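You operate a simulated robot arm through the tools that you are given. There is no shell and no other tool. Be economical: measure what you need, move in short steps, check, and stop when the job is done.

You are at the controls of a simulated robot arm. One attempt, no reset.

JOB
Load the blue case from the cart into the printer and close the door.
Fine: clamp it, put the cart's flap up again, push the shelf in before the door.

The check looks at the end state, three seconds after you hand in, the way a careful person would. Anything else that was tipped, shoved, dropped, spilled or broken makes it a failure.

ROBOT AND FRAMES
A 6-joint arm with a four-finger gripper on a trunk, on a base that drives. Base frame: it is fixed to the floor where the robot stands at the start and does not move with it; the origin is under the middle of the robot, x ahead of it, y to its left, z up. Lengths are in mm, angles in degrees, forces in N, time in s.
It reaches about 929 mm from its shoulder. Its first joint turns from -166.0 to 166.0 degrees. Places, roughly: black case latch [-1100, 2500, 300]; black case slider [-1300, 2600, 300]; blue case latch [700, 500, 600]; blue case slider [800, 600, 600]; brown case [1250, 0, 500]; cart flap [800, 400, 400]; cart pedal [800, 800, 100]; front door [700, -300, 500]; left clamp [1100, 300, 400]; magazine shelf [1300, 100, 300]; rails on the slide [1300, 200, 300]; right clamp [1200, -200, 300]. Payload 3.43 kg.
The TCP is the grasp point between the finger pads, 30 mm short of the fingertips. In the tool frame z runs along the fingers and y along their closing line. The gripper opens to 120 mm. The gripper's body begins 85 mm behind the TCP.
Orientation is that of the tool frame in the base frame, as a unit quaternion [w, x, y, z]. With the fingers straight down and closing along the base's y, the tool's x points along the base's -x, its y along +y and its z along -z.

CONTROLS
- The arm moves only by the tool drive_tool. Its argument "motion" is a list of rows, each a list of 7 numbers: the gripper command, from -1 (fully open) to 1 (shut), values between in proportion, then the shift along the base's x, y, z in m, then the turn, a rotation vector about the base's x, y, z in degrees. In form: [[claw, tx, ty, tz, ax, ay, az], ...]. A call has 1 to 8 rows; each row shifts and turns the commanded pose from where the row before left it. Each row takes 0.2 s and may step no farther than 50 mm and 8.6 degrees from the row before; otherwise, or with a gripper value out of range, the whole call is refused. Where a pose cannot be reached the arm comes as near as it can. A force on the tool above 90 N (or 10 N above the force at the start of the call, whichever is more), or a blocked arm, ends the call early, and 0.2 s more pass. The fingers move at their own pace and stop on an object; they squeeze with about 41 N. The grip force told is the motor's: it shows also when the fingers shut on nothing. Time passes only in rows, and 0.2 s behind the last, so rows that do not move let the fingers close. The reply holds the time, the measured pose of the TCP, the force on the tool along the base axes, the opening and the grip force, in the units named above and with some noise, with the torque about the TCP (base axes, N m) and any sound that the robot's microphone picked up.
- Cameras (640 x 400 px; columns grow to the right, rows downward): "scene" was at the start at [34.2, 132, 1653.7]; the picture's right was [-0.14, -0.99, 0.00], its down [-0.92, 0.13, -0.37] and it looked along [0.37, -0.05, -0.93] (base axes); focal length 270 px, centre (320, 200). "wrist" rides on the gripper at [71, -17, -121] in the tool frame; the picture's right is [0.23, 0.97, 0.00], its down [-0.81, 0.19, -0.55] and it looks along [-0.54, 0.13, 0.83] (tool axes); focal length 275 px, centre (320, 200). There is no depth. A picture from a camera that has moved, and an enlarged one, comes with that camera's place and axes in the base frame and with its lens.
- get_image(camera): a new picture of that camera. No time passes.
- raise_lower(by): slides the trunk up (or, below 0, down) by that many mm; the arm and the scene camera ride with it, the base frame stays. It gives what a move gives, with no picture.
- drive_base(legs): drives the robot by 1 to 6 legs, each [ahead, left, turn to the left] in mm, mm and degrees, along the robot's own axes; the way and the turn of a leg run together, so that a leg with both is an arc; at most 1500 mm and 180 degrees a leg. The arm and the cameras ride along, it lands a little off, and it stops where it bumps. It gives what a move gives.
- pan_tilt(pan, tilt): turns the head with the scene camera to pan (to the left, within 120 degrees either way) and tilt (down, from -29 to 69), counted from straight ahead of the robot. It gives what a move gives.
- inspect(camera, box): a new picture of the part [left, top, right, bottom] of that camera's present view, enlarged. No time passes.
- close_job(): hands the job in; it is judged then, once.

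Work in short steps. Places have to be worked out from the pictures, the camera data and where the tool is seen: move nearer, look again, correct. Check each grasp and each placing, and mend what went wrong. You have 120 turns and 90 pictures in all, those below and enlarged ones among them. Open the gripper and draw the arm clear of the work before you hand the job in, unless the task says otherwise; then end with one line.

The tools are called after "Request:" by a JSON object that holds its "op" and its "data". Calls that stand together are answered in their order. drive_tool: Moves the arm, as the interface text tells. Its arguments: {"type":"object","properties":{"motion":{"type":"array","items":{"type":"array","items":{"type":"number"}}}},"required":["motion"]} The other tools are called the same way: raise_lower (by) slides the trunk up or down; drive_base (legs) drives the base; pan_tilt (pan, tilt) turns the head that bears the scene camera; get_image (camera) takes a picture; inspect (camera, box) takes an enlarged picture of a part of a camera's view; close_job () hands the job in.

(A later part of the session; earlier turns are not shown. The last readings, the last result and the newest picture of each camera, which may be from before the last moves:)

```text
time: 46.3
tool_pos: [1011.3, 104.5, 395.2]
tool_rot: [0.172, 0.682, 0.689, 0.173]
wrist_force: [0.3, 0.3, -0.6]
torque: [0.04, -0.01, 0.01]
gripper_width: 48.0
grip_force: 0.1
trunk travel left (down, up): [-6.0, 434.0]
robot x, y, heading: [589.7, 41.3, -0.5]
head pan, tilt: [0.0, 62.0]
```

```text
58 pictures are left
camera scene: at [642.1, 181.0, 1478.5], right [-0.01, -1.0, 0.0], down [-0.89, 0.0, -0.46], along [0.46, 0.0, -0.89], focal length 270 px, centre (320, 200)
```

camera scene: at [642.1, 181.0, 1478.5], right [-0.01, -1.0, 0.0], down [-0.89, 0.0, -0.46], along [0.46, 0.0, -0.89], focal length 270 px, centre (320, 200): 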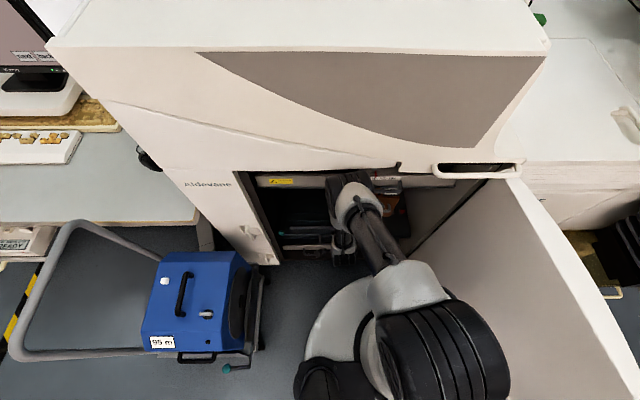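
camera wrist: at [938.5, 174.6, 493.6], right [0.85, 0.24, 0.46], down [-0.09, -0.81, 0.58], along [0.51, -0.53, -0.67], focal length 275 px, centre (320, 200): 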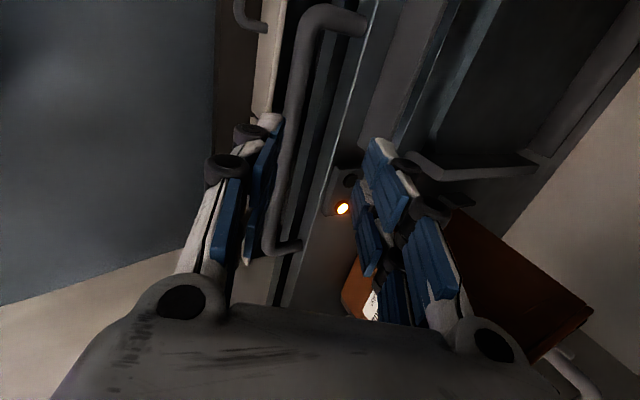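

The elbow is touching the upper drawer front. I'll back the base off about 18 mm and see that the pose frees up.

Request:
{"op": "drive_base", "data": {"legs": [[-20, 0, 0]]}}

Request:
{"op": "drive_tool", "data": {"motion": [[0.2, 0, 0, -0.0, 0, 0, 0], [0.2, 0.0, 0, -0.01, 0, 0, 0]]}}

Request:
{"op": "get_image", "data": {"camera": "wrist"}}

```text
time: 47.1
tool_pos: [989.7, 104.9, 399.8]
tool_rot: [0.174, 0.682, 0.688, 0.175]
wrist_force: [1.0, 0.2, 0.2]
torque: [-0.03, 0.05, -0.03]
gripper_width: 47.8
grip_force: 0.0
trunk travel left (down, up): [-6.0, 434.0]
robot x, y, heading: [572.6, 40.4, -0.1]
head pan, tilt: [0.0, 62.0]
```

```text
time: 47.7
tool_pos: [990.5, 104.0, 389.5]
tool_rot: [0.174, 0.682, 0.689, 0.176]
wrist_force: [0.2, 1.2, -1.2]
torque: [0.0, 0.0, 0.02]
gripper_width: 48.0
grip_force: 0.0
trunk travel left (down, up): [-6.0, 434.0]
robot x, y, heading: [573.9, 40.3, -0.5]
head pan, tilt: [0.0, 62.0]
```

```text
57 pictures are left
camera wrist: at [916.5, 174.9, 487.2], right [0.85, 0.24, 0.47], down [-0.09, -0.81, 0.58], along [0.52, -0.53, -0.67], focal length 275 px, centre (320, 200)
```

wrist: 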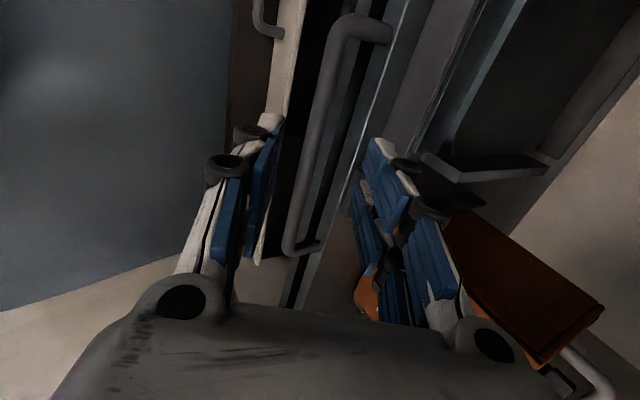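

The bar is now about 88 mm ahead and centred within 4 mm. I'll advance 70 mm along the axis and check.

Request:
{"op": "drive_tool", "data": {"motion": [[0.2, 0.0085, 0, -0.0155, 0, 0, 0], [0.2, 0.0085, 0, -0.0155, 0, 0, 0], [0.2, 0.0085, 0, -0.0155, 0, 0, 0], [0.2, 0.0075, 0, -0.0155, 0, 0, 0], [0.2, 0, 0, 0, 0, 0, 0]]}}

Request:
{"op": "get_image", "data": {"camera": "wrist"}}

```text
time: 48.9
tool_pos: [1022.6, 103.9, 349.9]
tool_rot: [0.174, 0.682, 0.688, 0.176]
wrist_force: [0.1, -0.3, -0.4]
torque: [0.02, 0.0, -0.02]
gripper_width: 47.9
grip_force: 0.0
out of reach, approached as far as the arm can: row 3, 4
trunk travel left (down, up): [-6.0, 434.0]
robot x, y, heading: [572.5, 39.1, -0.1]
head pan, tilt: [0.0, 62.0]
```

```text
56 pictures are left
camera wrist: at [948.5, 174.3, 447.5], right [0.85, 0.24, 0.47], down [-0.09, -0.81, 0.58], along [0.52, -0.53, -0.67], focal length 275 px, centre (320, 200)
```

wrist: 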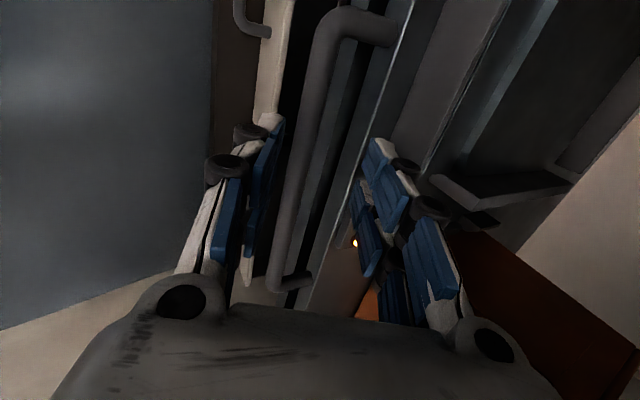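

The lower limit is vertical: it stops at z≈350 for this pitch because the upper arm can't drop further. A more upright tool (pitch ≈8°) reaches about 20 mm lower. I'll back off, lower the trunk the last 6 mm and re-pitch.

Request:
{"op": "drive_tool", "data": {"motion": [[0.2, -0.02, 0, 0.03, 0, 0, 0], [0.2, -0.02, 0, 0.025, 0, 6.8, 0], [0.2, 0, 0, 0, 0, 6.8, 0], [0.2, 0, 0, 0, 0, 6.8, 0], [0.2, 0, 0, 0, 0, 0, 0]]}}

Request:
{"op": "raise_lower", "data": {"by": -6}}

Request:
{"op": "get_image", "data": {"camera": "wrist"}}

```text
time: 50.1
tool_pos: [983.1, 103.9, 405.5]
tool_rot: [0.049, 0.703, 0.708, 0.05]
wrist_force: [-0.2, 0.2, -0.7]
torque: [0.02, -0.02, 0.01]
gripper_width: 47.9
grip_force: 0.1
trunk travel left (down, up): [-6.0, 434.0]
robot x, y, heading: [573.5, 42.8, -0.5]
head pan, tilt: [0.0, 62.0]
```

```text
time: 50.7
tool_pos: [982.2, 103.4, 399.9]
tool_rot: [0.05, 0.702, 0.708, 0.052]
wrist_force: [-0.4, 0.3, 0.0]
torque: [0.0, 0.0, 0.01]
gripper_width: 48.0
grip_force: 0.1
trunk travel left (down, up): [0.0, 440.0]
robot x, y, heading: [570.0, 41.2, -0.1]
head pan, tilt: [0.0, 62.0]
```

```text
55 pictures are left
camera wrist: at [947.3, 174.6, 516.5], right [0.96, 0.24, 0.14], down [0.12, -0.81, 0.57], along [0.25, -0.53, -0.81], focal length 275 px, centre (320, 200)
```

wrist: 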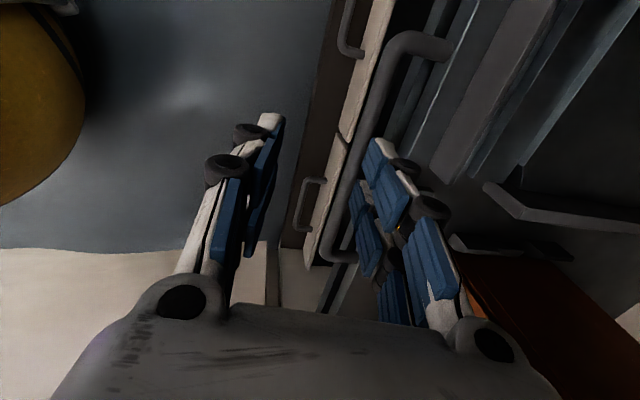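

I estimate the bar at (1037, 298). I'll lower to z≈352 while still in front of it, drive 15 mm forward, then shift over the bar.

Request:
{"op": "drive_tool", "data": {"motion": [[0.2, 0, 0, -0.024, 0, 0, 0], [0.2, 0, 0, -0.022, 0, 0, 0], [0.2, 0, 0, 0, 0, 0, 0]]}}

Request:
{"op": "drive_base", "data": {"legs": [[14, 0, 0]]}}

Request:
{"op": "drive_tool", "data": {"motion": [[0.2, 0.018, 0, 0, 0, 0, 0], [0.2, 0.018, 0, 0, 0, 0, 0], [0.2, 0, 0, 0, 0, 0, 0]]}}

Request:
{"op": "get_image", "data": {"camera": "wrist"}}

```text
time: 51.5
tool_pos: [981.8, 103.6, 354.8]
tool_rot: [0.05, 0.702, 0.709, 0.051]
wrist_force: [-0.2, 0.1, -0.5]
torque: [0.01, -0.01, -0.03]
gripper_width: 47.9
grip_force: 0.1
trunk travel left (down, up): [0.0, 440.0]
robot x, y, heading: [574.7, 38.7, -0.3]
head pan, tilt: [0.0, 62.0]
```

```text
time: 52.2
tool_pos: [995.8, 102.4, 355.4]
tool_rot: [0.049, 0.702, 0.708, 0.051]
wrist_force: [-0.4, -0.2, 0.2]
torque: [-0.01, 0.01, 0.02]
gripper_width: 48.0
grip_force: 0.1
trunk travel left (down, up): [0.0, 440.0]
robot x, y, heading: [584.9, 40.3, -0.2]
head pan, tilt: [0.0, 62.0]
```

```text
time: 53.0
tool_pos: [1032.5, 103.1, 355.8]
tool_rot: [0.049, 0.703, 0.708, 0.052]
wrist_force: [-0.1, -1.3, -0.1]
torque: [-0.02, -0.01, -0.02]
gripper_width: 47.9
grip_force: 0.1
trunk travel left (down, up): [0.0, 440.0]
robot x, y, heading: [589.8, 38.8, -0.0]
head pan, tilt: [0.0, 62.0]
```

```text
54 pictures are left
camera wrist: at [997.2, 173.5, 472.4], right [0.96, 0.24, 0.14], down [0.12, -0.81, 0.57], along [0.25, -0.53, -0.81], focal length 275 px, centre (320, 200)
```

wrist: 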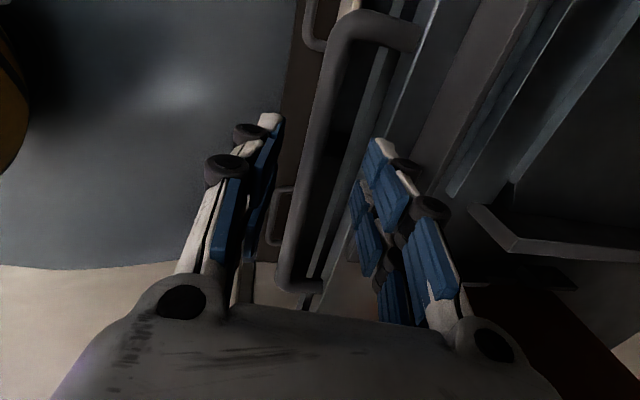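

The bar is at about (1031, 310), between the fingers. I'll narrow the opening to 36 mm, centre it, lower 28 mm, then close.

Request:
{"op": "drive_tool", "data": {"motion": [[0.4, -0.005, 0, 0, 0, 0, 0], [0.4, 0, 0, 0, 0, 0, 0], [0.4, 0, 0, -0.014, 0, 0, 0], [0.4, 0, 0, -0.014, 0, 0, 0], [0.4, 0, 0, 0, 0, 0, 0]]}}

Request:
{"op": "get_image", "data": {"camera": "wrist"}}

```text
time: 54.2
tool_pos: [1026.6, 101.6, 335.1]
tool_rot: [0.051, 0.703, 0.708, 0.052]
wrist_force: [0.8, 0.4, 0.1]
torque: [0.01, 0.02, 0.01]
gripper_width: 36.2
grip_force: 0.0
out of reach, approached as far as the arm can: row 4
trunk travel left (down, up): [0.0, 440.0]
robot x, y, heading: [584.2, 38.2, -0.3]
head pan, tilt: [0.0, 62.0]
```

```text
53 pictures are left
camera wrist: at [991.7, 172.5, 451.6], right [0.96, 0.24, 0.14], down [0.12, -0.81, 0.57], along [0.25, -0.54, -0.81], focal length 275 px, centre (320, 200)
```

wrist: 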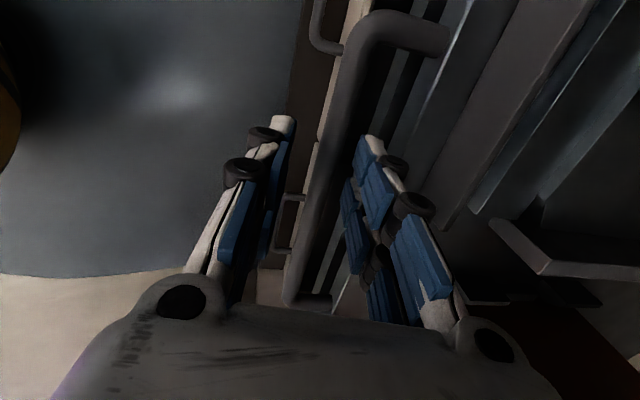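

Tips are at about z 305 and the bar around z 310, so the bar should be just between the pads. Close and see the width.

Request:
{"op": "drive_tool", "data": {"motion": [[0.9, 0, 0, -0.003, 0, 0, 0], [0.9, 0, 0, 0, 0, 0, 0], [0.9, 0, 0, 0, 0, 0, 0], [0.9, 0, 0, 0, 0, 0, 0]]}}

Request:
{"op": "get_image", "data": {"camera": "wrist"}}

```text
time: 55.2
tool_pos: [1028.0, 102.1, 332.6]
tool_rot: [0.05, 0.702, 0.708, 0.054]
wrist_force: [7.0, 0.9, 11.6]
torque: [-0.17, -0.29, 0.16]
gripper_width: 8.7
grip_force: 2.6
trunk travel left (down, up): [0.0, 440.0]
robot x, y, heading: [586.2, 44.0, -0.2]
head pan, tilt: [0.0, 62.0]
```

```text
52 pictures are left
camera wrist: at [992.5, 172.2, 450.1], right [0.96, 0.24, 0.14], down [0.12, -0.81, 0.57], along [0.25, -0.53, -0.81], focal length 275 px, centre (320, 200)
```

wrist: 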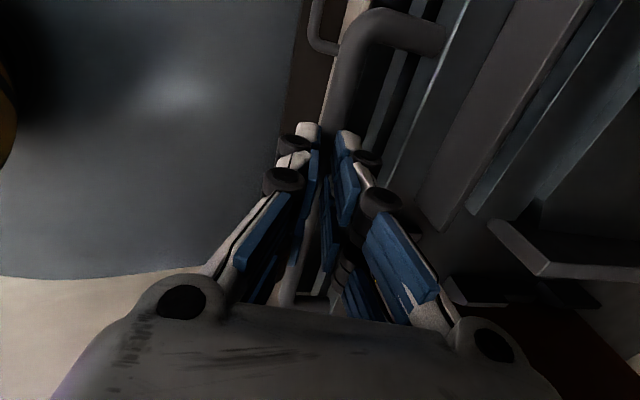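

The fingertips sat above the bar's centre, which is about z 295, so they slid up it. I need about 12 mm more depth. With the base closer (forearm plumb) the arm reaches lower, so I'll reopen and creep the base forward in small steps while the fingers straddle the bar.

Request:
{"op": "drive_tool", "data": {"motion": [[0.3, 0, 0, 0, 0, 0, 0], [0.3, 0, 0, 0, 0, 0, 0], [0.3, -0.01, 0, 0.0, 0, 0, 0], [0.3, 0, 0, -0.01, 0, 0, 0]]}}

Request:
{"op": "drive_base", "data": {"legs": [[15, 0, 0]]}}

Request:
{"op": "drive_tool", "data": {"motion": [[0.3, -0.012, 0, -0.01, 0, 0, 0], [0.3, 0, 0, 0, 0, 0, 0]]}}

Request:
{"op": "drive_base", "data": {"legs": [[15, 0, 0]]}}

Request:
{"op": "drive_tool", "data": {"motion": [[0.3, -0.003, 0, -0.01, 0, 0, 0], [0.3, 0, 0, -0.005, 0, 0, 0], [0.3, 0, 0, 0, 0, 0, 0]]}}

Request:
{"op": "get_image", "data": {"camera": "wrist"}}

```text
time: 56.2
tool_pos: [1022.1, 101.3, 327.4]
tool_rot: [0.05, 0.703, 0.707, 0.052]
wrist_force: [-0.1, -0.4, -0.1]
torque: [-0.04, 0.0, -0.01]
gripper_width: 42.0
grip_force: 0.0
out of reach, approached as far as the arm can: row 3, 4
trunk travel left (down, up): [0.0, 440.0]
robot x, y, heading: [583.4, 37.3, -0.2]
head pan, tilt: [0.0, 62.0]
```

```text
time: 57.0
tool_pos: [1036.9, 100.5, 326.6]
tool_rot: [0.05, 0.702, 0.709, 0.053]
wrist_force: [-0.1, 0.8, 0.1]
torque: [-0.03, -0.03, 0.01]
gripper_width: 42.2
grip_force: 0.2
trunk travel left (down, up): [0.0, 440.0]
robot x, y, heading: [600.6, 39.4, -0.1]
head pan, tilt: [0.0, 62.0]
```

```text
time: 57.6
tool_pos: [1029.8, 98.7, 324.8]
tool_rot: [0.05, 0.703, 0.708, 0.05]
wrist_force: [-1.1, 0.1, 0.6]
torque: [0.0, -0.01, 0.02]
gripper_width: 42.1
grip_force: 0.1
out of reach, approached as far as the arm can: row 1
trunk travel left (down, up): [0.0, 440.0]
robot x, y, heading: [599.8, 39.3, -0.4]
head pan, tilt: [0.0, 62.0]
```

```text
time: 58.4
tool_pos: [1044.0, 99.1, 324.9]
tool_rot: [0.052, 0.703, 0.708, 0.051]
wrist_force: [-3.2, 1.0, 6.6]
torque: [-0.02, -0.2, 0.03]
gripper_width: 42.5
grip_force: 0.1
trunk travel left (down, up): [0.0, 440.0]
robot x, y, heading: [614.7, 41.0, -0.2]
head pan, tilt: [0.0, 62.0]
```

```text
time: 59.2
tool_pos: [1039.0, 97.6, 323.4]
tool_rot: [0.051, 0.703, 0.708, 0.05]
wrist_force: [0.2, 0.6, 0.6]
torque: [-0.01, -0.02, -0.01]
gripper_width: 41.9
grip_force: 0.0
out of reach, approached as far as the arm can: row 1, 2
trunk travel left (down, up): [0.0, 440.0]
robot x, y, heading: [616.8, 44.6, -0.5]
head pan, tilt: [0.0, 62.0]
```

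```text
51 pictures are left
camera wrist: at [1004.6, 169.7, 440.1], right [0.96, 0.24, 0.14], down [0.12, -0.81, 0.58], along [0.25, -0.54, -0.81], focal length 275 px, centre (320, 200)
```

wrist: 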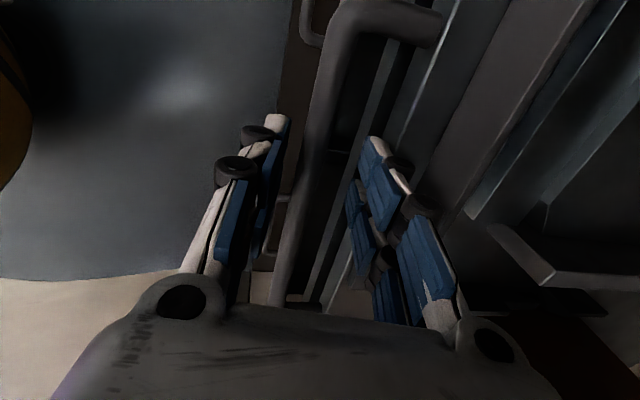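

z is now 323, so tips are at about 293. Close gently and read the width.

Request:
{"op": "drive_tool", "data": {"motion": [[0.6, -0.004, 0, -0.005, 0, 0, 0], [0.8, 0, 0, 0, 0, 0, 0], [0.8, 0, 0, 0, 0, 0, 0], [0.8, 0, 0, 0, 0, 0, 0]]}}

Request:
{"op": "get_image", "data": {"camera": "wrist"}}

```text
time: 60.2
tool_pos: [1034.8, 98.3, 322.3]
tool_rot: [0.052, 0.702, 0.708, 0.051]
wrist_force: [-1.7, 0.5, -1.8]
torque: [-0.09, 0.04, -0.25]
gripper_width: 14.6
grip_force: 40.3
out of reach, approached as far as the arm can: row 1
trunk travel left (down, up): [0.0, 440.0]
robot x, y, heading: [616.0, 41.4, -0.4]
head pan, tilt: [0.0, 62.0]
```

```text
50 pictures are left
camera wrist: at [999.5, 169.8, 439.0], right [0.96, 0.24, 0.14], down [0.12, -0.81, 0.58], along [0.25, -0.54, -0.81], focal length 275 px, centre (320, 200)
```

wrist: 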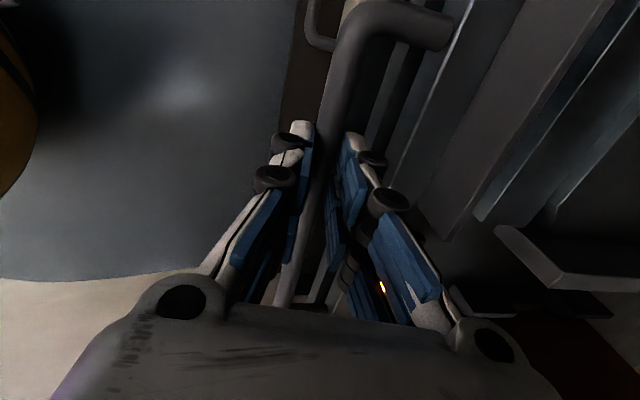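

Firmly gripped: 40 N at 14.6 mm. I'll pull by driving the base back 80 mm and check the grip.

Request:
{"op": "drive_base", "data": {"legs": [[-80, 0, 0]]}}

```text
time: 61.2
tool_pos: [954.0, 99.0, 321.5]
tool_rot: [0.051, 0.703, 0.708, 0.05]
wrist_force: [-2.1, -4.1, 1.0]
torque: [0.22, 0.05, -0.1]
gripper_width: 14.5
grip_force: 45.3
trunk travel left (down, up): [0.0, 440.0]
robot x, y, heading: [534.7, 40.5, -0.3]
head pan, tilt: [0.0, 62.0]
```

The grip holds and the shelf is coming out. I'll continue in stages.

Request:
{"op": "drive_base", "data": {"legs": [[-170, 0, 0]]}}

Request:
{"op": "get_image", "data": {"camera": "scene"}}

```text
time: 62.7
tool_pos: [783.7, 99.4, 322.6]
tool_rot: [0.05, 0.704, 0.707, 0.049]
wrist_force: [-1.8, -16.9, 7.3]
torque: [-0.22, 0.09, 0.2]
gripper_width: 14.7
grip_force: 44.1
trunk travel left (down, up): [0.0, 440.0]
robot x, y, heading: [366.4, 40.0, -0.5]
head pan, tilt: [0.0, 62.0]
```

```text
49 pictures are left
camera scene: at [409.0, 181.2, 1474.5], right [-0.01, -1.0, 0.0], down [-0.88, 0.01, -0.47], along [0.47, 0.0, -0.88], focal length 270 px, centre (320, 200)
```

scene: 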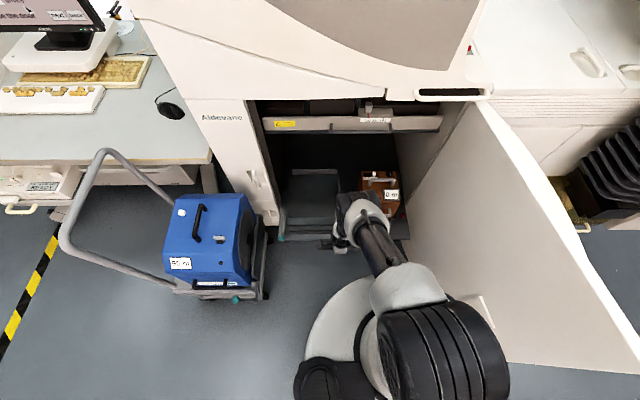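

The shelf is out about 250 mm with the brown case riding along. I'll continue until it aligns with the case or hits its stop.

Request:
{"op": "drive_base", "data": {"legs": [[-100, 0, 0]]}}

Request:
{"op": "drive_base", "data": {"legs": [[-80, 0, 0]]}}

Request:
{"op": "get_image", "data": {"camera": "scene"}}

```text
time: 63.8
tool_pos: [683.9, 99.3, 322.6]
tool_rot: [0.05, 0.705, 0.706, 0.05]
wrist_force: [-1.9, -24.3, 12.4]
torque: [-0.28, 0.02, 0.36]
gripper_width: 14.3
grip_force: 44.9
trunk travel left (down, up): [0.0, 440.0]
robot x, y, heading: [261.9, 42.8, -0.2]
head pan, tilt: [0.0, 62.0]
```

```text
time: 64.9
tool_pos: [603.4, 98.5, 322.7]
tool_rot: [0.05, 0.705, 0.706, 0.05]
wrist_force: [-2.6, -22.7, 13.1]
torque: [-0.33, 0.04, 0.44]
gripper_width: 14.8
grip_force: 44.8
trunk travel left (down, up): [0.0, 440.0]
robot x, y, heading: [185.0, 43.0, -0.5]
head pan, tilt: [0.0, 62.0]
```

```text
48 pictures are left
camera scene: at [228.5, 182.2, 1474.6], right [-0.01, -1.0, 0.0], down [-0.88, 0.01, -0.47], along [0.47, 0.0, -0.88], focal length 270 px, centre (320, 200)
```

scene: 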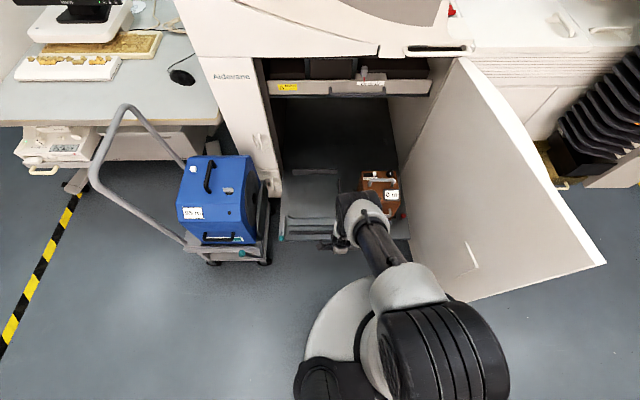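

Zoom in to compare the rails' x position with the case's.

Request:
{"op": "inspect", "data": {"camera": "scene", "box": [150, 130, 430, 290]}}

```text
2.29 times, centred on (290, 210) of scene
camera zoom: at [228.5, 182.2, 1474.6], right [-0.01, -1.0, 0.0], down [-0.88, 0.01, -0.47], along [0.47, 0.0, -0.88], focal length 617 px, centre (389, 177)
```

zoom: 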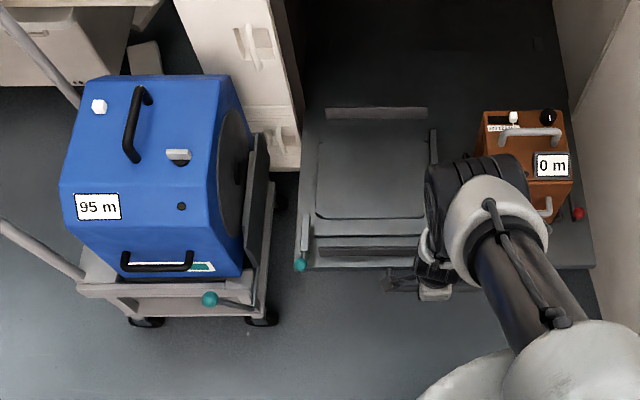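

Rails centre is at x≈836 and the case centre at x≈760, so I'll pull the shelf about 75 mm further.

Request:
{"op": "drive_base", "data": {"legs": [[-70, 0, 0]]}}

Request:
{"op": "inspect", "data": {"camera": "scene", "box": [150, 110, 430, 270]}}

```text
time: 65.9
tool_pos: [533.9, 100.0, 322.7]
tool_rot: [0.051, 0.705, 0.705, 0.05]
wrist_force: [10.7, -22.1, 3.4]
torque: [-0.81, -0.32, 0.58]
gripper_width: 14.5
grip_force: 45.0
trunk travel left (down, up): [0.0, 440.0]
robot x, y, heading: [116.8, 46.0, -0.6]
head pan, tilt: [0.0, 62.0]
```

```text
2.29 times, centred on (290, 190) of scene
camera zoom: at [159.0, 182.8, 1474.6], right [-0.01, -1.0, 0.0], down [-0.88, 0.01, -0.47], along [0.47, 0.0, -0.88], focal length 617 px, centre (389, 223)
```

zoom: 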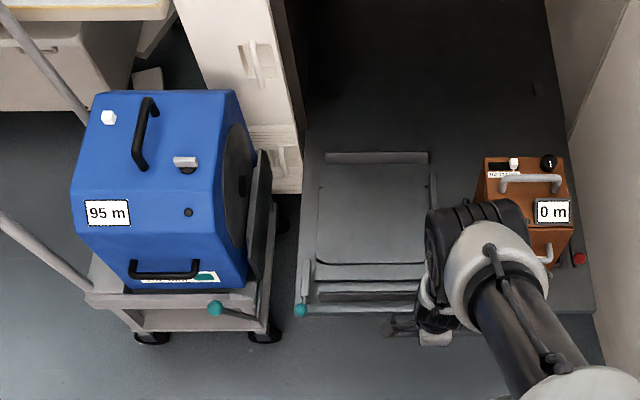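

The shelf reached its stop (total 500 mm) and its rails are centred at x≈770, matching the case. I'll release and lift clear.

Request:
{"op": "drive_tool", "data": {"motion": [[0.3, 0, 0, 0, 0, 0, 0], [0.3, 0, 0, 0, 0, 0, 0], [0.3, 0, 0, 0, 0, 0, 0], [0.3, 0, 0, 0.03, 0, 0, 0], [0.3, 0, 0, 0.04, 0, 0, 0], [0.3, -0.02, 0, 0.04, 0, 0, 0], [0.3, -0.02, 0, 0.04, 0, 0, 0], [0.3, -0.02, 0, 0.04, 0, 0, 0]]}}

Request:
{"op": "drive_base", "data": {"legs": [[-120, 0, 0], [0, 330, 0]]}}

Request:
{"op": "raise_lower", "data": {"by": 260}}

Request:
{"op": "get_image", "data": {"camera": "scene"}}

```text
time: 67.7
tool_pos: [474.1, 97.6, 512.1]
tool_rot: [0.051, 0.705, 0.706, 0.05]
wrist_force: [0.9, 0.2, 0.4]
torque: [-0.02, -0.03, -0.01]
gripper_width: 41.9
grip_force: 0.1
trunk travel left (down, up): [0.0, 440.0]
robot x, y, heading: [111.2, 42.1, -0.3]
head pan, tilt: [0.0, 62.0]
```

```text
time: 70.7
tool_pos: [356.3, 427.5, 511.4]
tool_rot: [0.052, 0.703, 0.708, 0.05]
wrist_force: [-0.3, 0.2, 0.3]
torque: [-0.01, -0.01, -0.02]
gripper_width: 42.0
grip_force: 0.0
trunk travel left (down, up): [0.0, 440.0]
robot x, y, heading: [-0.6, 368.1, 0.1]
head pan, tilt: [0.0, 62.0]
```

```text
time: 73.4
tool_pos: [356.2, 426.9, 771.3]
tool_rot: [0.052, 0.702, 0.708, 0.049]
wrist_force: [0.3, 0.0, 0.7]
torque: [-0.01, -0.01, 0.0]
gripper_width: 42.0
grip_force: 0.1
trunk travel left (down, up): [-260.0, 180.0]
robot x, y, heading: [-5.8, 369.9, 0.0]
head pan, tilt: [0.0, 62.0]
```

```text
45 pictures are left
camera scene: at [40.6, 509.3, 1734.3], right [0.0, -1.0, 0.0], down [-0.88, 0.0, -0.47], along [0.47, 0.0, -0.88], focal length 270 px, centre (320, 200)
```

scene: 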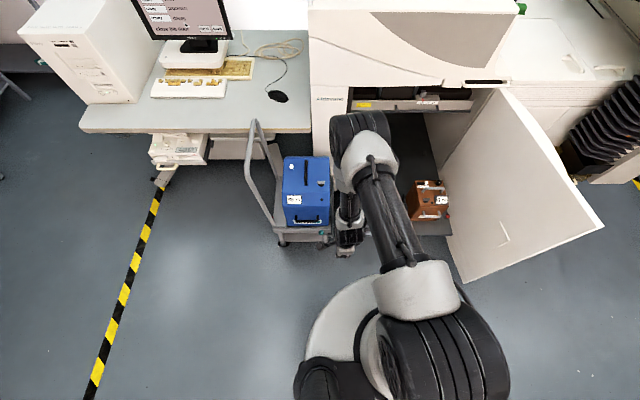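

Now I prepare for the top handle: drive closer, lower the trunk some, and yaw the tool back so it closes along y with fingers straight down.

Request:
{"op": "drive_base", "data": {"legs": [[190, 50, 0]]}}

Request:
{"op": "drive_tool", "data": {"motion": [[-1, 0, 0, 0.03, 0, 4, 8.0], [-1, 0, 0, 0.03, 0, 4, 7.5], [-1, 0, 0, 0.03, 0, 0, 8.2], [-1, 0, 0, 0.03, 0, 0, 8.2], [-1, 0, 0, 0.03, 0, 0, 8.2], [-1, 0, 0, 0.03, 0, 0, 8.2]]}}

Request:
{"op": "drive_tool", "data": {"motion": [[-1, 0.02, 0.01, 0, 0, 0, 8.2], [-1, 0.02, 0.01, 0, 0, 0, 8.2], [-1, 0.02, 0.01, 0, 0, 0, 8.2], [-1, 0.02, 0.01, 0, 0, 0, 8.2], [-1, 0.02, 0.01, 0, 0, 0, 8.2]]}}

Request:
{"op": "raise_lower", "data": {"by": -100}}

Request:
{"op": "get_image", "data": {"camera": "wrist"}}

```text
time: 74.9
tool_pos: [542.3, 475.8, 770.3]
tool_rot: [0.051, 0.703, 0.707, 0.049]
wrist_force: [0.1, 0.9, 0.1]
torque: [-0.02, 0.04, -0.01]
gripper_width: 42.1
grip_force: 0.1
trunk travel left (down, up): [-260.0, 180.0]
robot x, y, heading: [183.4, 420.5, 0.0]
head pan, tilt: [0.0, 62.0]
```

```text
refused: row 1 steps farther than a row can; nothing moved
```

```text
time: 76.1
tool_pos: [643.7, 524.2, 771.3]
tool_rot: [0.031, 0.412, 0.908, 0.064]
wrist_force: [-0.8, -0.8, -0.6]
torque: [0.02, 0.0, 0.01]
gripper_width: 119.8
grip_force: 0.1
trunk travel left (down, up): [-260.0, 180.0]
robot x, y, heading: [185.1, 417.5, -0.4]
head pan, tilt: [0.0, 62.0]
```

```text
time: 77.5
tool_pos: [642.1, 524.3, 671.5]
tool_rot: [0.031, 0.411, 0.909, 0.064]
wrist_force: [-0.4, -0.6, -0.3]
torque: [-0.03, -0.02, 0.01]
gripper_width: 119.9
grip_force: 0.1
trunk travel left (down, up): [-160.0, 280.0]
robot x, y, heading: [183.7, 419.8, -0.3]
head pan, tilt: [0.0, 62.0]
```

```text
44 pictures are left
camera wrist: at [569.5, 555.3, 788.3], right [0.57, 0.81, 0.14], down [0.62, -0.53, 0.58], along [0.54, -0.24, -0.81], focal length 275 px, centre (320, 200)
```

wrist: 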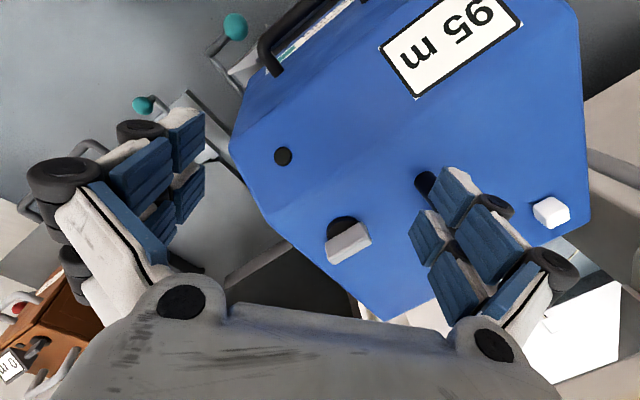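

One call was refused, leaving the tool at half yaw and lower than I meant, but clear. I'll raise it and finish the yaw.

Request:
{"op": "drive_tool", "data": {"motion": [[-1, 0, 0, 0.04, 0, 0, 0], [-1, 0, 0, 0.03, -1.27, 0.62, 8.1], [-1, 0, 0, 0.03, -1.27, 0.62, 8.1], [-1, 0, 0, 0.0, -1.27, 0.62, 8.1], [-1, 0, 0, 0, -1.27, 0.62, 8.1], [-1, 0.0, 0.01, 0, -1.27, 0.62, 8.1], [-1, 0.0, 0.01, 0, -1.27, 0.62, 8.1], [-1, 0.0, 0.0, 0, 0, 0, 0]]}}

Request:
{"op": "get_image", "data": {"camera": "wrist"}}

Request:
{"op": "pan_tilt", "data": {"pan": 15, "tilt": 58}}

Request:
{"op": "get_image", "data": {"camera": "scene"}}

```text
time: 79.3
tool_pos: [627.3, 492.2, 768.4]
tool_rot: [0.002, -0.007, 1.0, 0.015]
wrist_force: [-0.1, 0.2, -0.7]
torque: [0.04, 0.04, 0.01]
gripper_width: 120.2
grip_force: 0.0
out of reach, approached as far as the arm can: row 4, 5, 6, 7
trunk travel left (down, up): [-160.0, 280.0]
robot x, y, heading: [186.5, 417.5, -0.1]
head pan, tilt: [0.0, 62.0]
```

```text
43 pictures are left
camera wrist: at [555.2, 470.1, 887.7], right [-0.24, 0.97, 0.03], down [0.81, 0.19, 0.56], along [0.54, 0.16, -0.83], focal length 275 px, centre (320, 200)
```

wrist: 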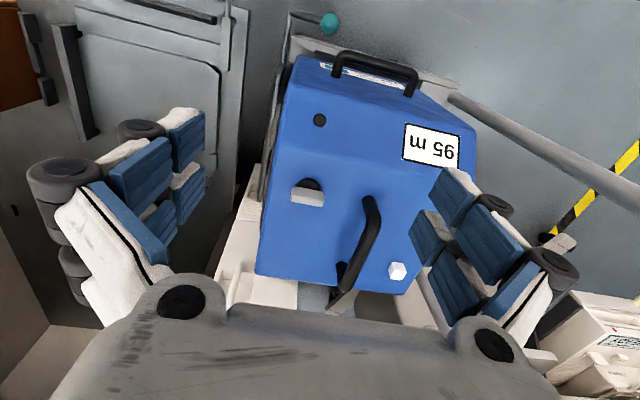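

```text
time: 80.0
tool_pos: [627.0, 492.9, 768.3]
tool_rot: [0.002, -0.006, 1.0, 0.014]
wrist_force: [1.5, 0.3, 0.3]
torque: [0.02, -0.04, 0.01]
gripper_width: 120.0
grip_force: 0.1
trunk travel left (down, up): [-160.0, 280.0]
robot x, y, heading: [182.5, 417.8, -0.5]
head pan, tilt: [15.0, 58.0]
```

```text
42 pictures are left
camera scene: at [229.3, 576.1, 1639.1], right [0.25, -0.97, 0.0], down [-0.82, -0.22, -0.53], along [0.51, 0.14, -0.85], focal length 270 px, centre (320, 200)
```

scene: 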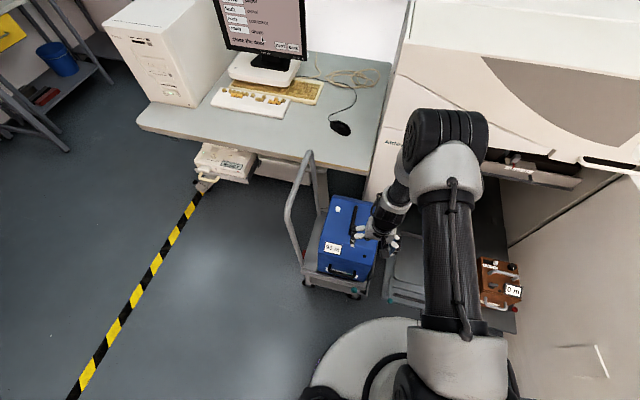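

The top handle runs x≈710–850 at y≈582. I'll move over its middle.

Request:
{"op": "drive_tool", "data": {"motion": [[-1, 0.038, 0.023, 0, 0, 0, 0], [-1, 0.038, 0.023, 0, 0, 0, 0], [-1, 0.038, 0.022, 0, 0, 0, 0], [-1, 0.038, 0.022, 0, 0, 0, 0], [-1, 0.0, 0.0, -0.03, 0, 0, 0], [-1, 0, 0, -0.02, 0, 0, 0]]}}

Request:
{"op": "get_image", "data": {"camera": "wrist"}}

Request:
{"op": "inspect", "data": {"camera": "scene", "box": [300, 170, 460, 310]}}

```text
time: 81.4
tool_pos: [716.3, 516.9, 709.1]
tool_rot: [0.014, -0.008, 0.999, 0.046]
wrist_force: [0.0, -0.1, 0.2]
torque: [-0.02, 0.03, -0.02]
gripper_width: 119.8
grip_force: 0.1
out of reach, approached as far as the arm can: row 1, 2, 3, 4, 5, 6
trunk travel left (down, up): [-160.0, 280.0]
robot x, y, heading: [183.0, 415.7, -0.3]
head pan, tilt: [15.0, 58.0]
```

```text
41 pictures are left
camera wrist: at [641.1, 486.7, 825.7], right [-0.25, 0.97, 0.08], down [0.79, 0.15, 0.59], along [0.56, 0.21, -0.8], focal length 275 px, centre (320, 200)
```

wrist: 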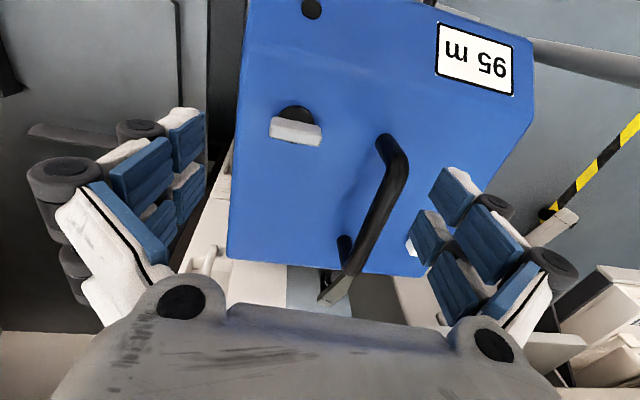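

```text
2.86 times, centred on (380, 240) of scene
camera zoom: at [229.4, 576.3, 1639.1], right [0.26, -0.97, 0.0], down [-0.82, -0.22, -0.53], along [0.51, 0.14, -0.85], focal length 771 px, centre (149, 86)
```

zoom: 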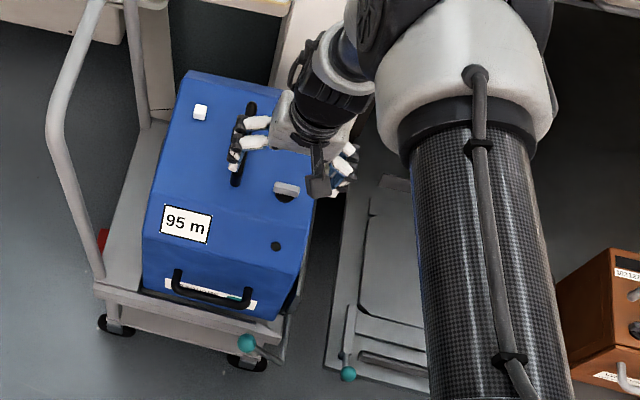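

Still at the reach edge, so I'll lift a little and bring the base 60 mm ahead and 60 mm left.

Request:
{"op": "drive_tool", "data": {"motion": [[-1, -0.01, 0, 0.03, 0, 0, 0], [-1, 0, 0, 0, 0, 0, 0]]}}

Request:
{"op": "drive_base", "data": {"legs": [[70, 60, 0]]}}

Request:
{"op": "drive_tool", "data": {"motion": [[-1, 0, 0, 0, 1.5, -1.5, -0.5], [-1, 0, 0, 0, 1.5, 0, -0.5], [-1, 0, 0, 0, 0, 0, 0]]}}

Request:
{"op": "get_image", "data": {"camera": "wrist"}}

```text
time: 82.0
tool_pos: [702.0, 512.1, 739.1]
tool_rot: [0.011, -0.007, 0.999, 0.042]
wrist_force: [0.2, 0.9, 0.4]
torque: [0.01, 0.03, 0.0]
gripper_width: 119.9
grip_force: 0.1
out of reach, approached as far as the arm can: row 1
trunk travel left (down, up): [-160.0, 280.0]
robot x, y, heading: [179.9, 418.0, -0.1]
head pan, tilt: [15.0, 58.0]
```

```text
time: 83.2
tool_pos: [772.3, 573.7, 738.9]
tool_rot: [0.011, -0.009, 0.999, 0.041]
wrist_force: [0.8, 0.2, 0.4]
torque: [-0.02, 0.01, 0.0]
gripper_width: 120.4
grip_force: 0.2
trunk travel left (down, up): [-160.0, 280.0]
robot x, y, heading: [256.6, 476.7, -0.2]
head pan, tilt: [15.0, 58.0]
```

```text
time: 84.0
tool_pos: [772.9, 573.3, 740.3]
tool_rot: [0.026, 0.0, 0.997, 0.067]
wrist_force: [-0.2, -0.2, 0.0]
torque: [0.0, 0.0, -0.02]
gripper_width: 120.0
grip_force: 0.0
trunk travel left (down, up): [-160.0, 280.0]
robot x, y, heading: [254.5, 479.8, -0.2]
head pan, tilt: [15.0, 58.0]
```

```text
39 pictures are left
camera wrist: at [694.8, 540.6, 852.9], right [-0.23, 0.97, 0.12], down [0.78, 0.11, 0.61], along [0.58, 0.24, -0.78], focal length 275 px, centre (320, 200)
```

wrist: 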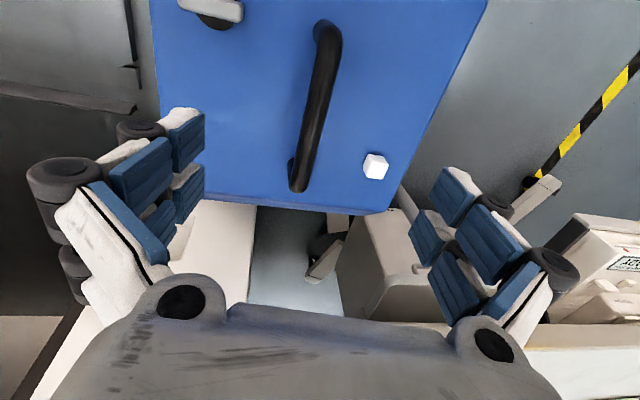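

The handle centre is at (777, 582, ≈621). I'll level the tool, centre it, and descend.

Request:
{"op": "drive_tool", "data": {"motion": [[-1, 0.004, 0.009, 0, -7.7, 3.0, 0], [-1, 0, 0, -0.03, 0, 0, 0], [-0.3, 0, 0, -0.03, 0, 0, 0], [-0.3, 0, 0, -0.02, 0, 0, 0], [-0.3, 0, 0, 0, 0, 0, 0]]}}

Request:
{"op": "get_image", "data": {"camera": "wrist"}}

```text
time: 85.2
tool_pos: [773.5, 576.3, 659.4]
tool_rot: [0.017, 0.0, 0.999, 0.045]
wrist_force: [-0.1, 0.6, 0.4]
torque: [-0.01, 0.0, 0.04]
gripper_width: 78.0
grip_force: 0.2
out of reach, approached as far as the arm can: row 1
trunk travel left (down, up): [-160.0, 280.0]
robot x, y, heading: [254.5, 478.9, 0.0]
head pan, tilt: [15.0, 58.0]
```

```text
38 pictures are left
camera wrist: at [697.3, 549.1, 775.2], right [-0.23, 0.97, 0.08], down [0.79, 0.14, 0.59], along [0.56, 0.2, -0.8], focal length 275 px, centre (320, 200)
```

wrist: 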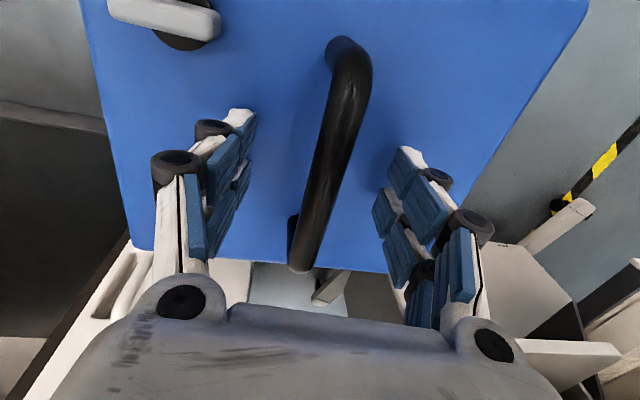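

The handle is between the fingers. I'll straighten, go down 35 mm, and close.

Request:
{"op": "drive_tool", "data": {"motion": [[-0.3, 0, 0.003, -0.018, -5, 2, 0], [-0.3, 0, 0, -0.015, 0, 0, 0], [0.4, 0, 0, 0, 0, 0, 0], [0.9, 0, 0, 0, 0, 0, 0], [0.9, 0, 0, 0, 0, 0, 0], [0.9, 0, 0, 0, 0, 0, 0], [0.9, 0, 0, 0, 0, 0, 0]]}}

Request:
{"op": "get_image", "data": {"camera": "wrist"}}

```text
time: 86.8
tool_pos: [767.0, 569.5, 643.9]
tool_rot: [0.019, -0.004, 0.999, 0.038]
wrist_force: [-4.1, 35.8, 76.0]
torque: [2.99, 0.34, -0.03]
gripper_width: 84.2
grip_force: 41.5
out of reach, approached as far as the arm can: row 1
trunk travel left (down, up): [-160.0, 280.0]
robot x, y, heading: [252.1, 478.9, 0.3]
head pan, tilt: [15.0, 58.0]
```

```text
37 pictures are left
camera wrist: at [690.3, 542.4, 760.2], right [-0.24, 0.97, 0.07], down [0.79, 0.15, 0.6], along [0.57, 0.19, -0.8], focal length 275 px, centre (320, 200)
```

wrist: 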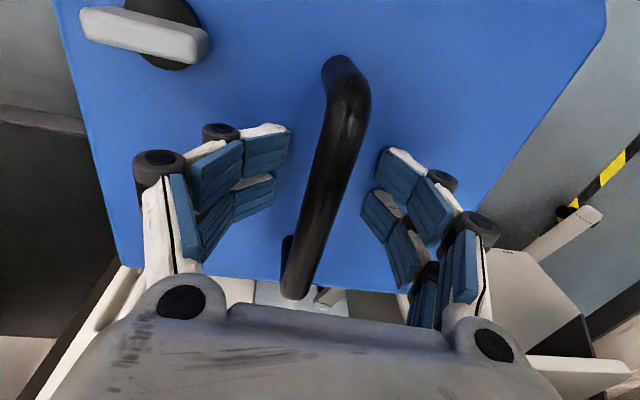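

The tips are pressing on the case top at 76 N, so the top is at z≈615 and the handle is higher than I judged. Raise now and reopen.

Request:
{"op": "drive_tool", "data": {"motion": [[-0.3, 0, 0, 0.02, 0, 0, 0], [-0.3, 0, 0, 0.005, 0, 0, 0], [-0.3, 0, 0, 0, 0, 0, 0], [-0.3, 0, 0, 0, 0, 0, 0]]}}

Request:
{"op": "get_image", "data": {"camera": "wrist"}}

```text
time: 87.8
tool_pos: [762.8, 566.4, 661.7]
tool_rot: [0.011, -0.004, 0.999, 0.037]
wrist_force: [-0.2, -0.2, -0.2]
torque: [-0.02, 0.02, 0.02]
gripper_width: 78.0
grip_force: 0.0
trunk travel left (down, up): [-160.0, 280.0]
robot x, y, heading: [257.2, 479.9, -0.1]
head pan, tilt: [15.0, 58.0]
```

```text
36 pictures are left
camera wrist: at [688.2, 539.1, 779.1], right [-0.24, 0.97, 0.07], down [0.8, 0.15, 0.58], along [0.56, 0.19, -0.81], focal length 275 px, centre (320, 200)
```

wrist: 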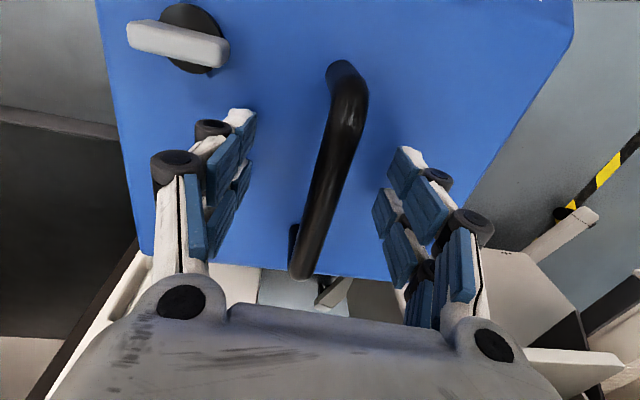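

Now the tips are above the top surface. I'll shift 8 mm toward the handle in y and close on it.

Request:
{"op": "drive_tool", "data": {"motion": [[-0.3, 0.01, 0.008, -0.006, 0, 0, 0], [0.3, 0, 0, 0, 0, 0, 0], [0.3, 0, 0, 0, 0, 0, 0], [0.9, 0, 0, 0, 0, 0, 0], [0.9, 0, 0, 0, 0, 0, 0], [0.9, 0, 0, 0, 0, 0, 0]]}}

Request:
{"op": "get_image", "data": {"camera": "wrist"}}

```text
time: 89.2
tool_pos: [774.9, 575.1, 658.1]
tool_rot: [0.016, -0.007, 0.999, 0.041]
wrist_force: [4.3, -6.6, 36.3]
torque: [-2.44, 0.9, 0.37]
gripper_width: 18.5
grip_force: 18.4
out of reach, approached as far as the arm can: row 1
trunk travel left (down, up): [-160.0, 280.0]
robot x, y, heading: [254.2, 477.0, 0.1]
head pan, tilt: [15.0, 58.0]
```

```text
35 pictures are left
camera wrist: at [698.0, 547.1, 774.6], right [-0.25, 0.97, 0.07], down [0.79, 0.16, 0.59], along [0.56, 0.2, -0.8], focal length 275 px, centre (320, 200)
```

wrist: 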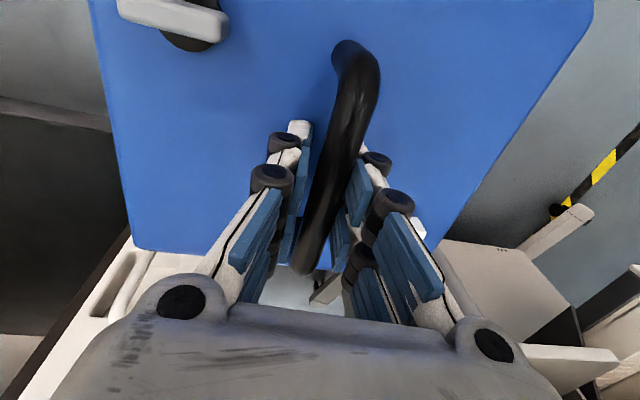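

It is gripping but with 36 N upward on the tool. I'll relax upward 4 mm, let it close, and read again.

Request:
{"op": "drive_tool", "data": {"motion": [[0.9, 0, 0, 0.004, 0, 0, 0], [0.9, 0, 0, 0, 0, 0, 0], [0.9, 0, 0, 0, 0, 0, 0]]}}

```text
time: 90.0
tool_pos: [770.2, 569.3, 658.0]
tool_rot: [0.009, -0.005, 0.999, 0.04]
wrist_force: [-1.4, 1.5, -21.4]
torque: [-0.03, -0.89, -0.64]
gripper_width: 14.5
grip_force: 40.8
trunk travel left (down, up): [-160.0, 280.0]
robot x, y, heading: [253.4, 477.7, -0.1]
head pan, tilt: [15.0, 58.0]
```

Solid grip: 14.5 mm at 41 N. I'll weigh it by lifting slightly and reading the force.

Request:
{"op": "drive_tool", "data": {"motion": [[0.9, 0, 0, 0.005, 0, 0, 0], [0.9, 0, 0, 0.005, 0, 0, 0], [0.9, 0, 0, 0.0, 0, 0, 0]]}}

```text
time: 90.8
tool_pos: [768.7, 570.2, 665.2]
tool_rot: [0.008, -0.004, 0.999, 0.039]
wrist_force: [-2.0, -2.0, -53.6]
torque: [0.02, 1.13, 0.05]
gripper_width: 14.5
grip_force: 40.9
trunk travel left (down, up): [-160.0, 280.0]
robot x, y, heading: [253.3, 480.2, -0.1]
head pan, tilt: [15.0, 58.0]
```

Over 53 N and still not free, so it's too heavy to lift (payload 33 N). It must be slid across the flap. I'll set it back, release, and go look at the flap and its lever.

Request:
{"op": "drive_tool", "data": {"motion": [[0.9, 0, 0, -0.005, 0, 0, 0], [0.9, 0, 0, -0.003, 0, 0, 0], [-0.2, 0, 0, 0, 0, 0, 0], [-0.2, 0, 0, 0, 0, 0, 0], [-0.2, 0, 0, 0.04, 0, 0, 0], [-0.2, 0, 0, 0.04, 0, 0, 0], [-0.2, -0.04, 0, 0.02, 0, 0, 0], [-0.2, -0.04, 0, 0.0, 0, 0, 0]]}}

Request:
{"op": "drive_base", "data": {"legs": [[-130, -150, 0]]}}

Request:
{"op": "pan_tilt", "data": {"pan": 10, "tilt": 52}}

Request:
{"op": "inspect", "data": {"camera": "scene", "box": [230, 150, 430, 300]}}

Request:
{"op": "get_image", "data": {"camera": "wrist"}}

```text
time: 92.6
tool_pos: [695.1, 569.8, 762.2]
tool_rot: [0.013, -0.003, 0.999, 0.036]
wrist_force: [0.1, 0.0, 0.1]
torque: [0.01, 0.0, -0.01]
gripper_width: 72.0
grip_force: 0.1
trunk travel left (down, up): [-160.0, 280.0]
robot x, y, heading: [252.9, 480.8, 0.1]
head pan, tilt: [15.0, 58.0]
```

```text
time: 94.2
tool_pos: [563.7, 418.9, 762.3]
tool_rot: [0.012, -0.004, 0.999, 0.037]
wrist_force: [0.2, -0.5, -0.6]
torque: [0.01, 0.03, -0.01]
gripper_width: 72.0
grip_force: 0.0
trunk travel left (down, up): [-160.0, 280.0]
robot x, y, heading: [122.4, 328.9, -0.1]
head pan, tilt: [15.0, 58.0]
```

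```text
time: 94.8
tool_pos: [564.8, 419.7, 760.6]
tool_rot: [0.012, -0.004, 0.999, 0.037]
wrist_force: [1.2, 0.2, -0.3]
torque: [-0.02, -0.03, 0.02]
gripper_width: 71.8
grip_force: 0.1
trunk travel left (down, up): [-160.0, 280.0]
robot x, y, heading: [124.8, 322.7, -0.0]
head pan, tilt: [10.0, 52.0]
```

```text
2.67 times, centred on (330, 225) of scene
camera zoom: at [177.0, 479.9, 1646.6], right [0.17, -0.98, 0.0], down [-0.78, -0.14, -0.62], along [0.61, 0.11, -0.79], focal length 720 px, centre (293, 133)
```

zoom: 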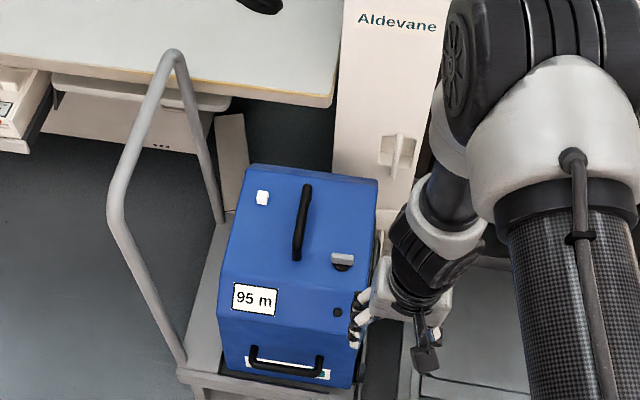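

```text
33 pictures are left
camera wrist: at [489.4, 393.5, 878.5], right [-0.24, 0.97, 0.07], down [0.8, 0.16, 0.58], along [0.56, 0.19, -0.81], focal length 275 px, centre (320, 200)
```

wrist: 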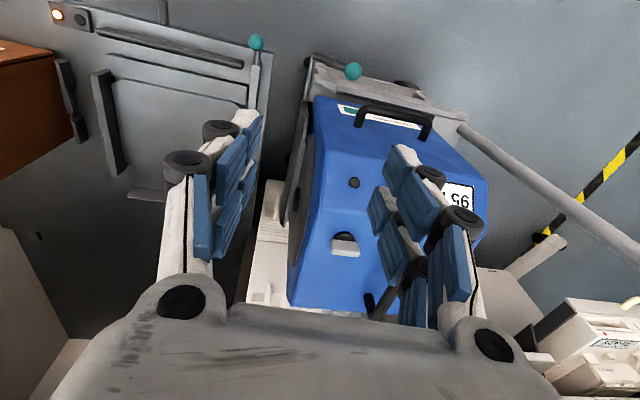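

The wrist view shows the shelf, clamp and flap well. Enlarge the flap, its lever, and the clamp.

Request:
{"op": "inspect", "data": {"camera": "wrist", "box": [220, 20, 380, 130]}}

Request:
{"op": "inspect", "data": {"camera": "wrist", "box": [40, 0, 300, 220]}}

```text
3.64 times, centred on (300, 75) of wrist
camera zoom: at [489.4, 393.5, 878.5], right [-0.24, 0.97, 0.07], down [0.8, 0.16, 0.58], along [0.56, 0.19, -0.81], focal length 1001 px, centre (393, 654)
```

zoom: 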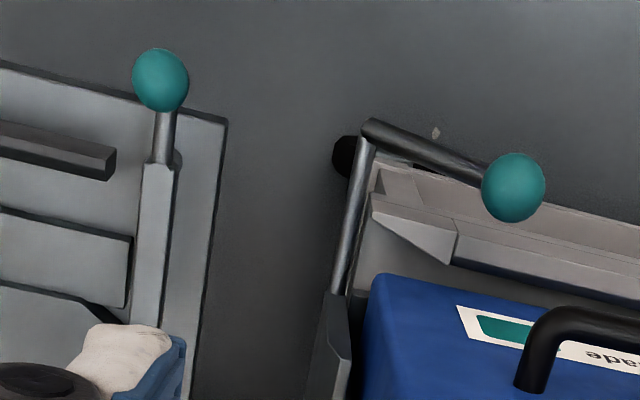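

```text
1.82 times, centred on (170, 110) of wrist
camera zoom: at [489.4, 393.5, 878.5], right [-0.24, 0.97, 0.07], down [0.8, 0.16, 0.58], along [0.56, 0.19, -0.81], focal length 500 px, centre (593, 364)
```

zoom: 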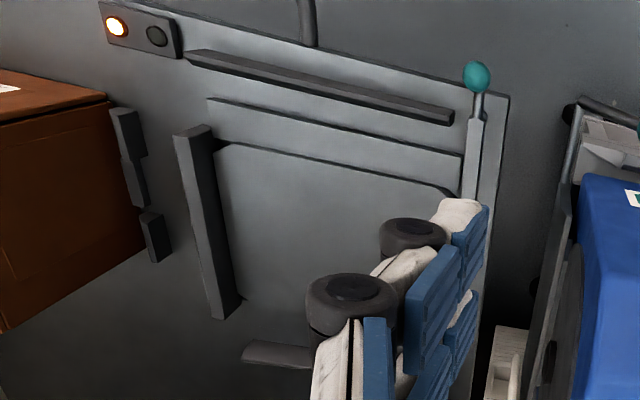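

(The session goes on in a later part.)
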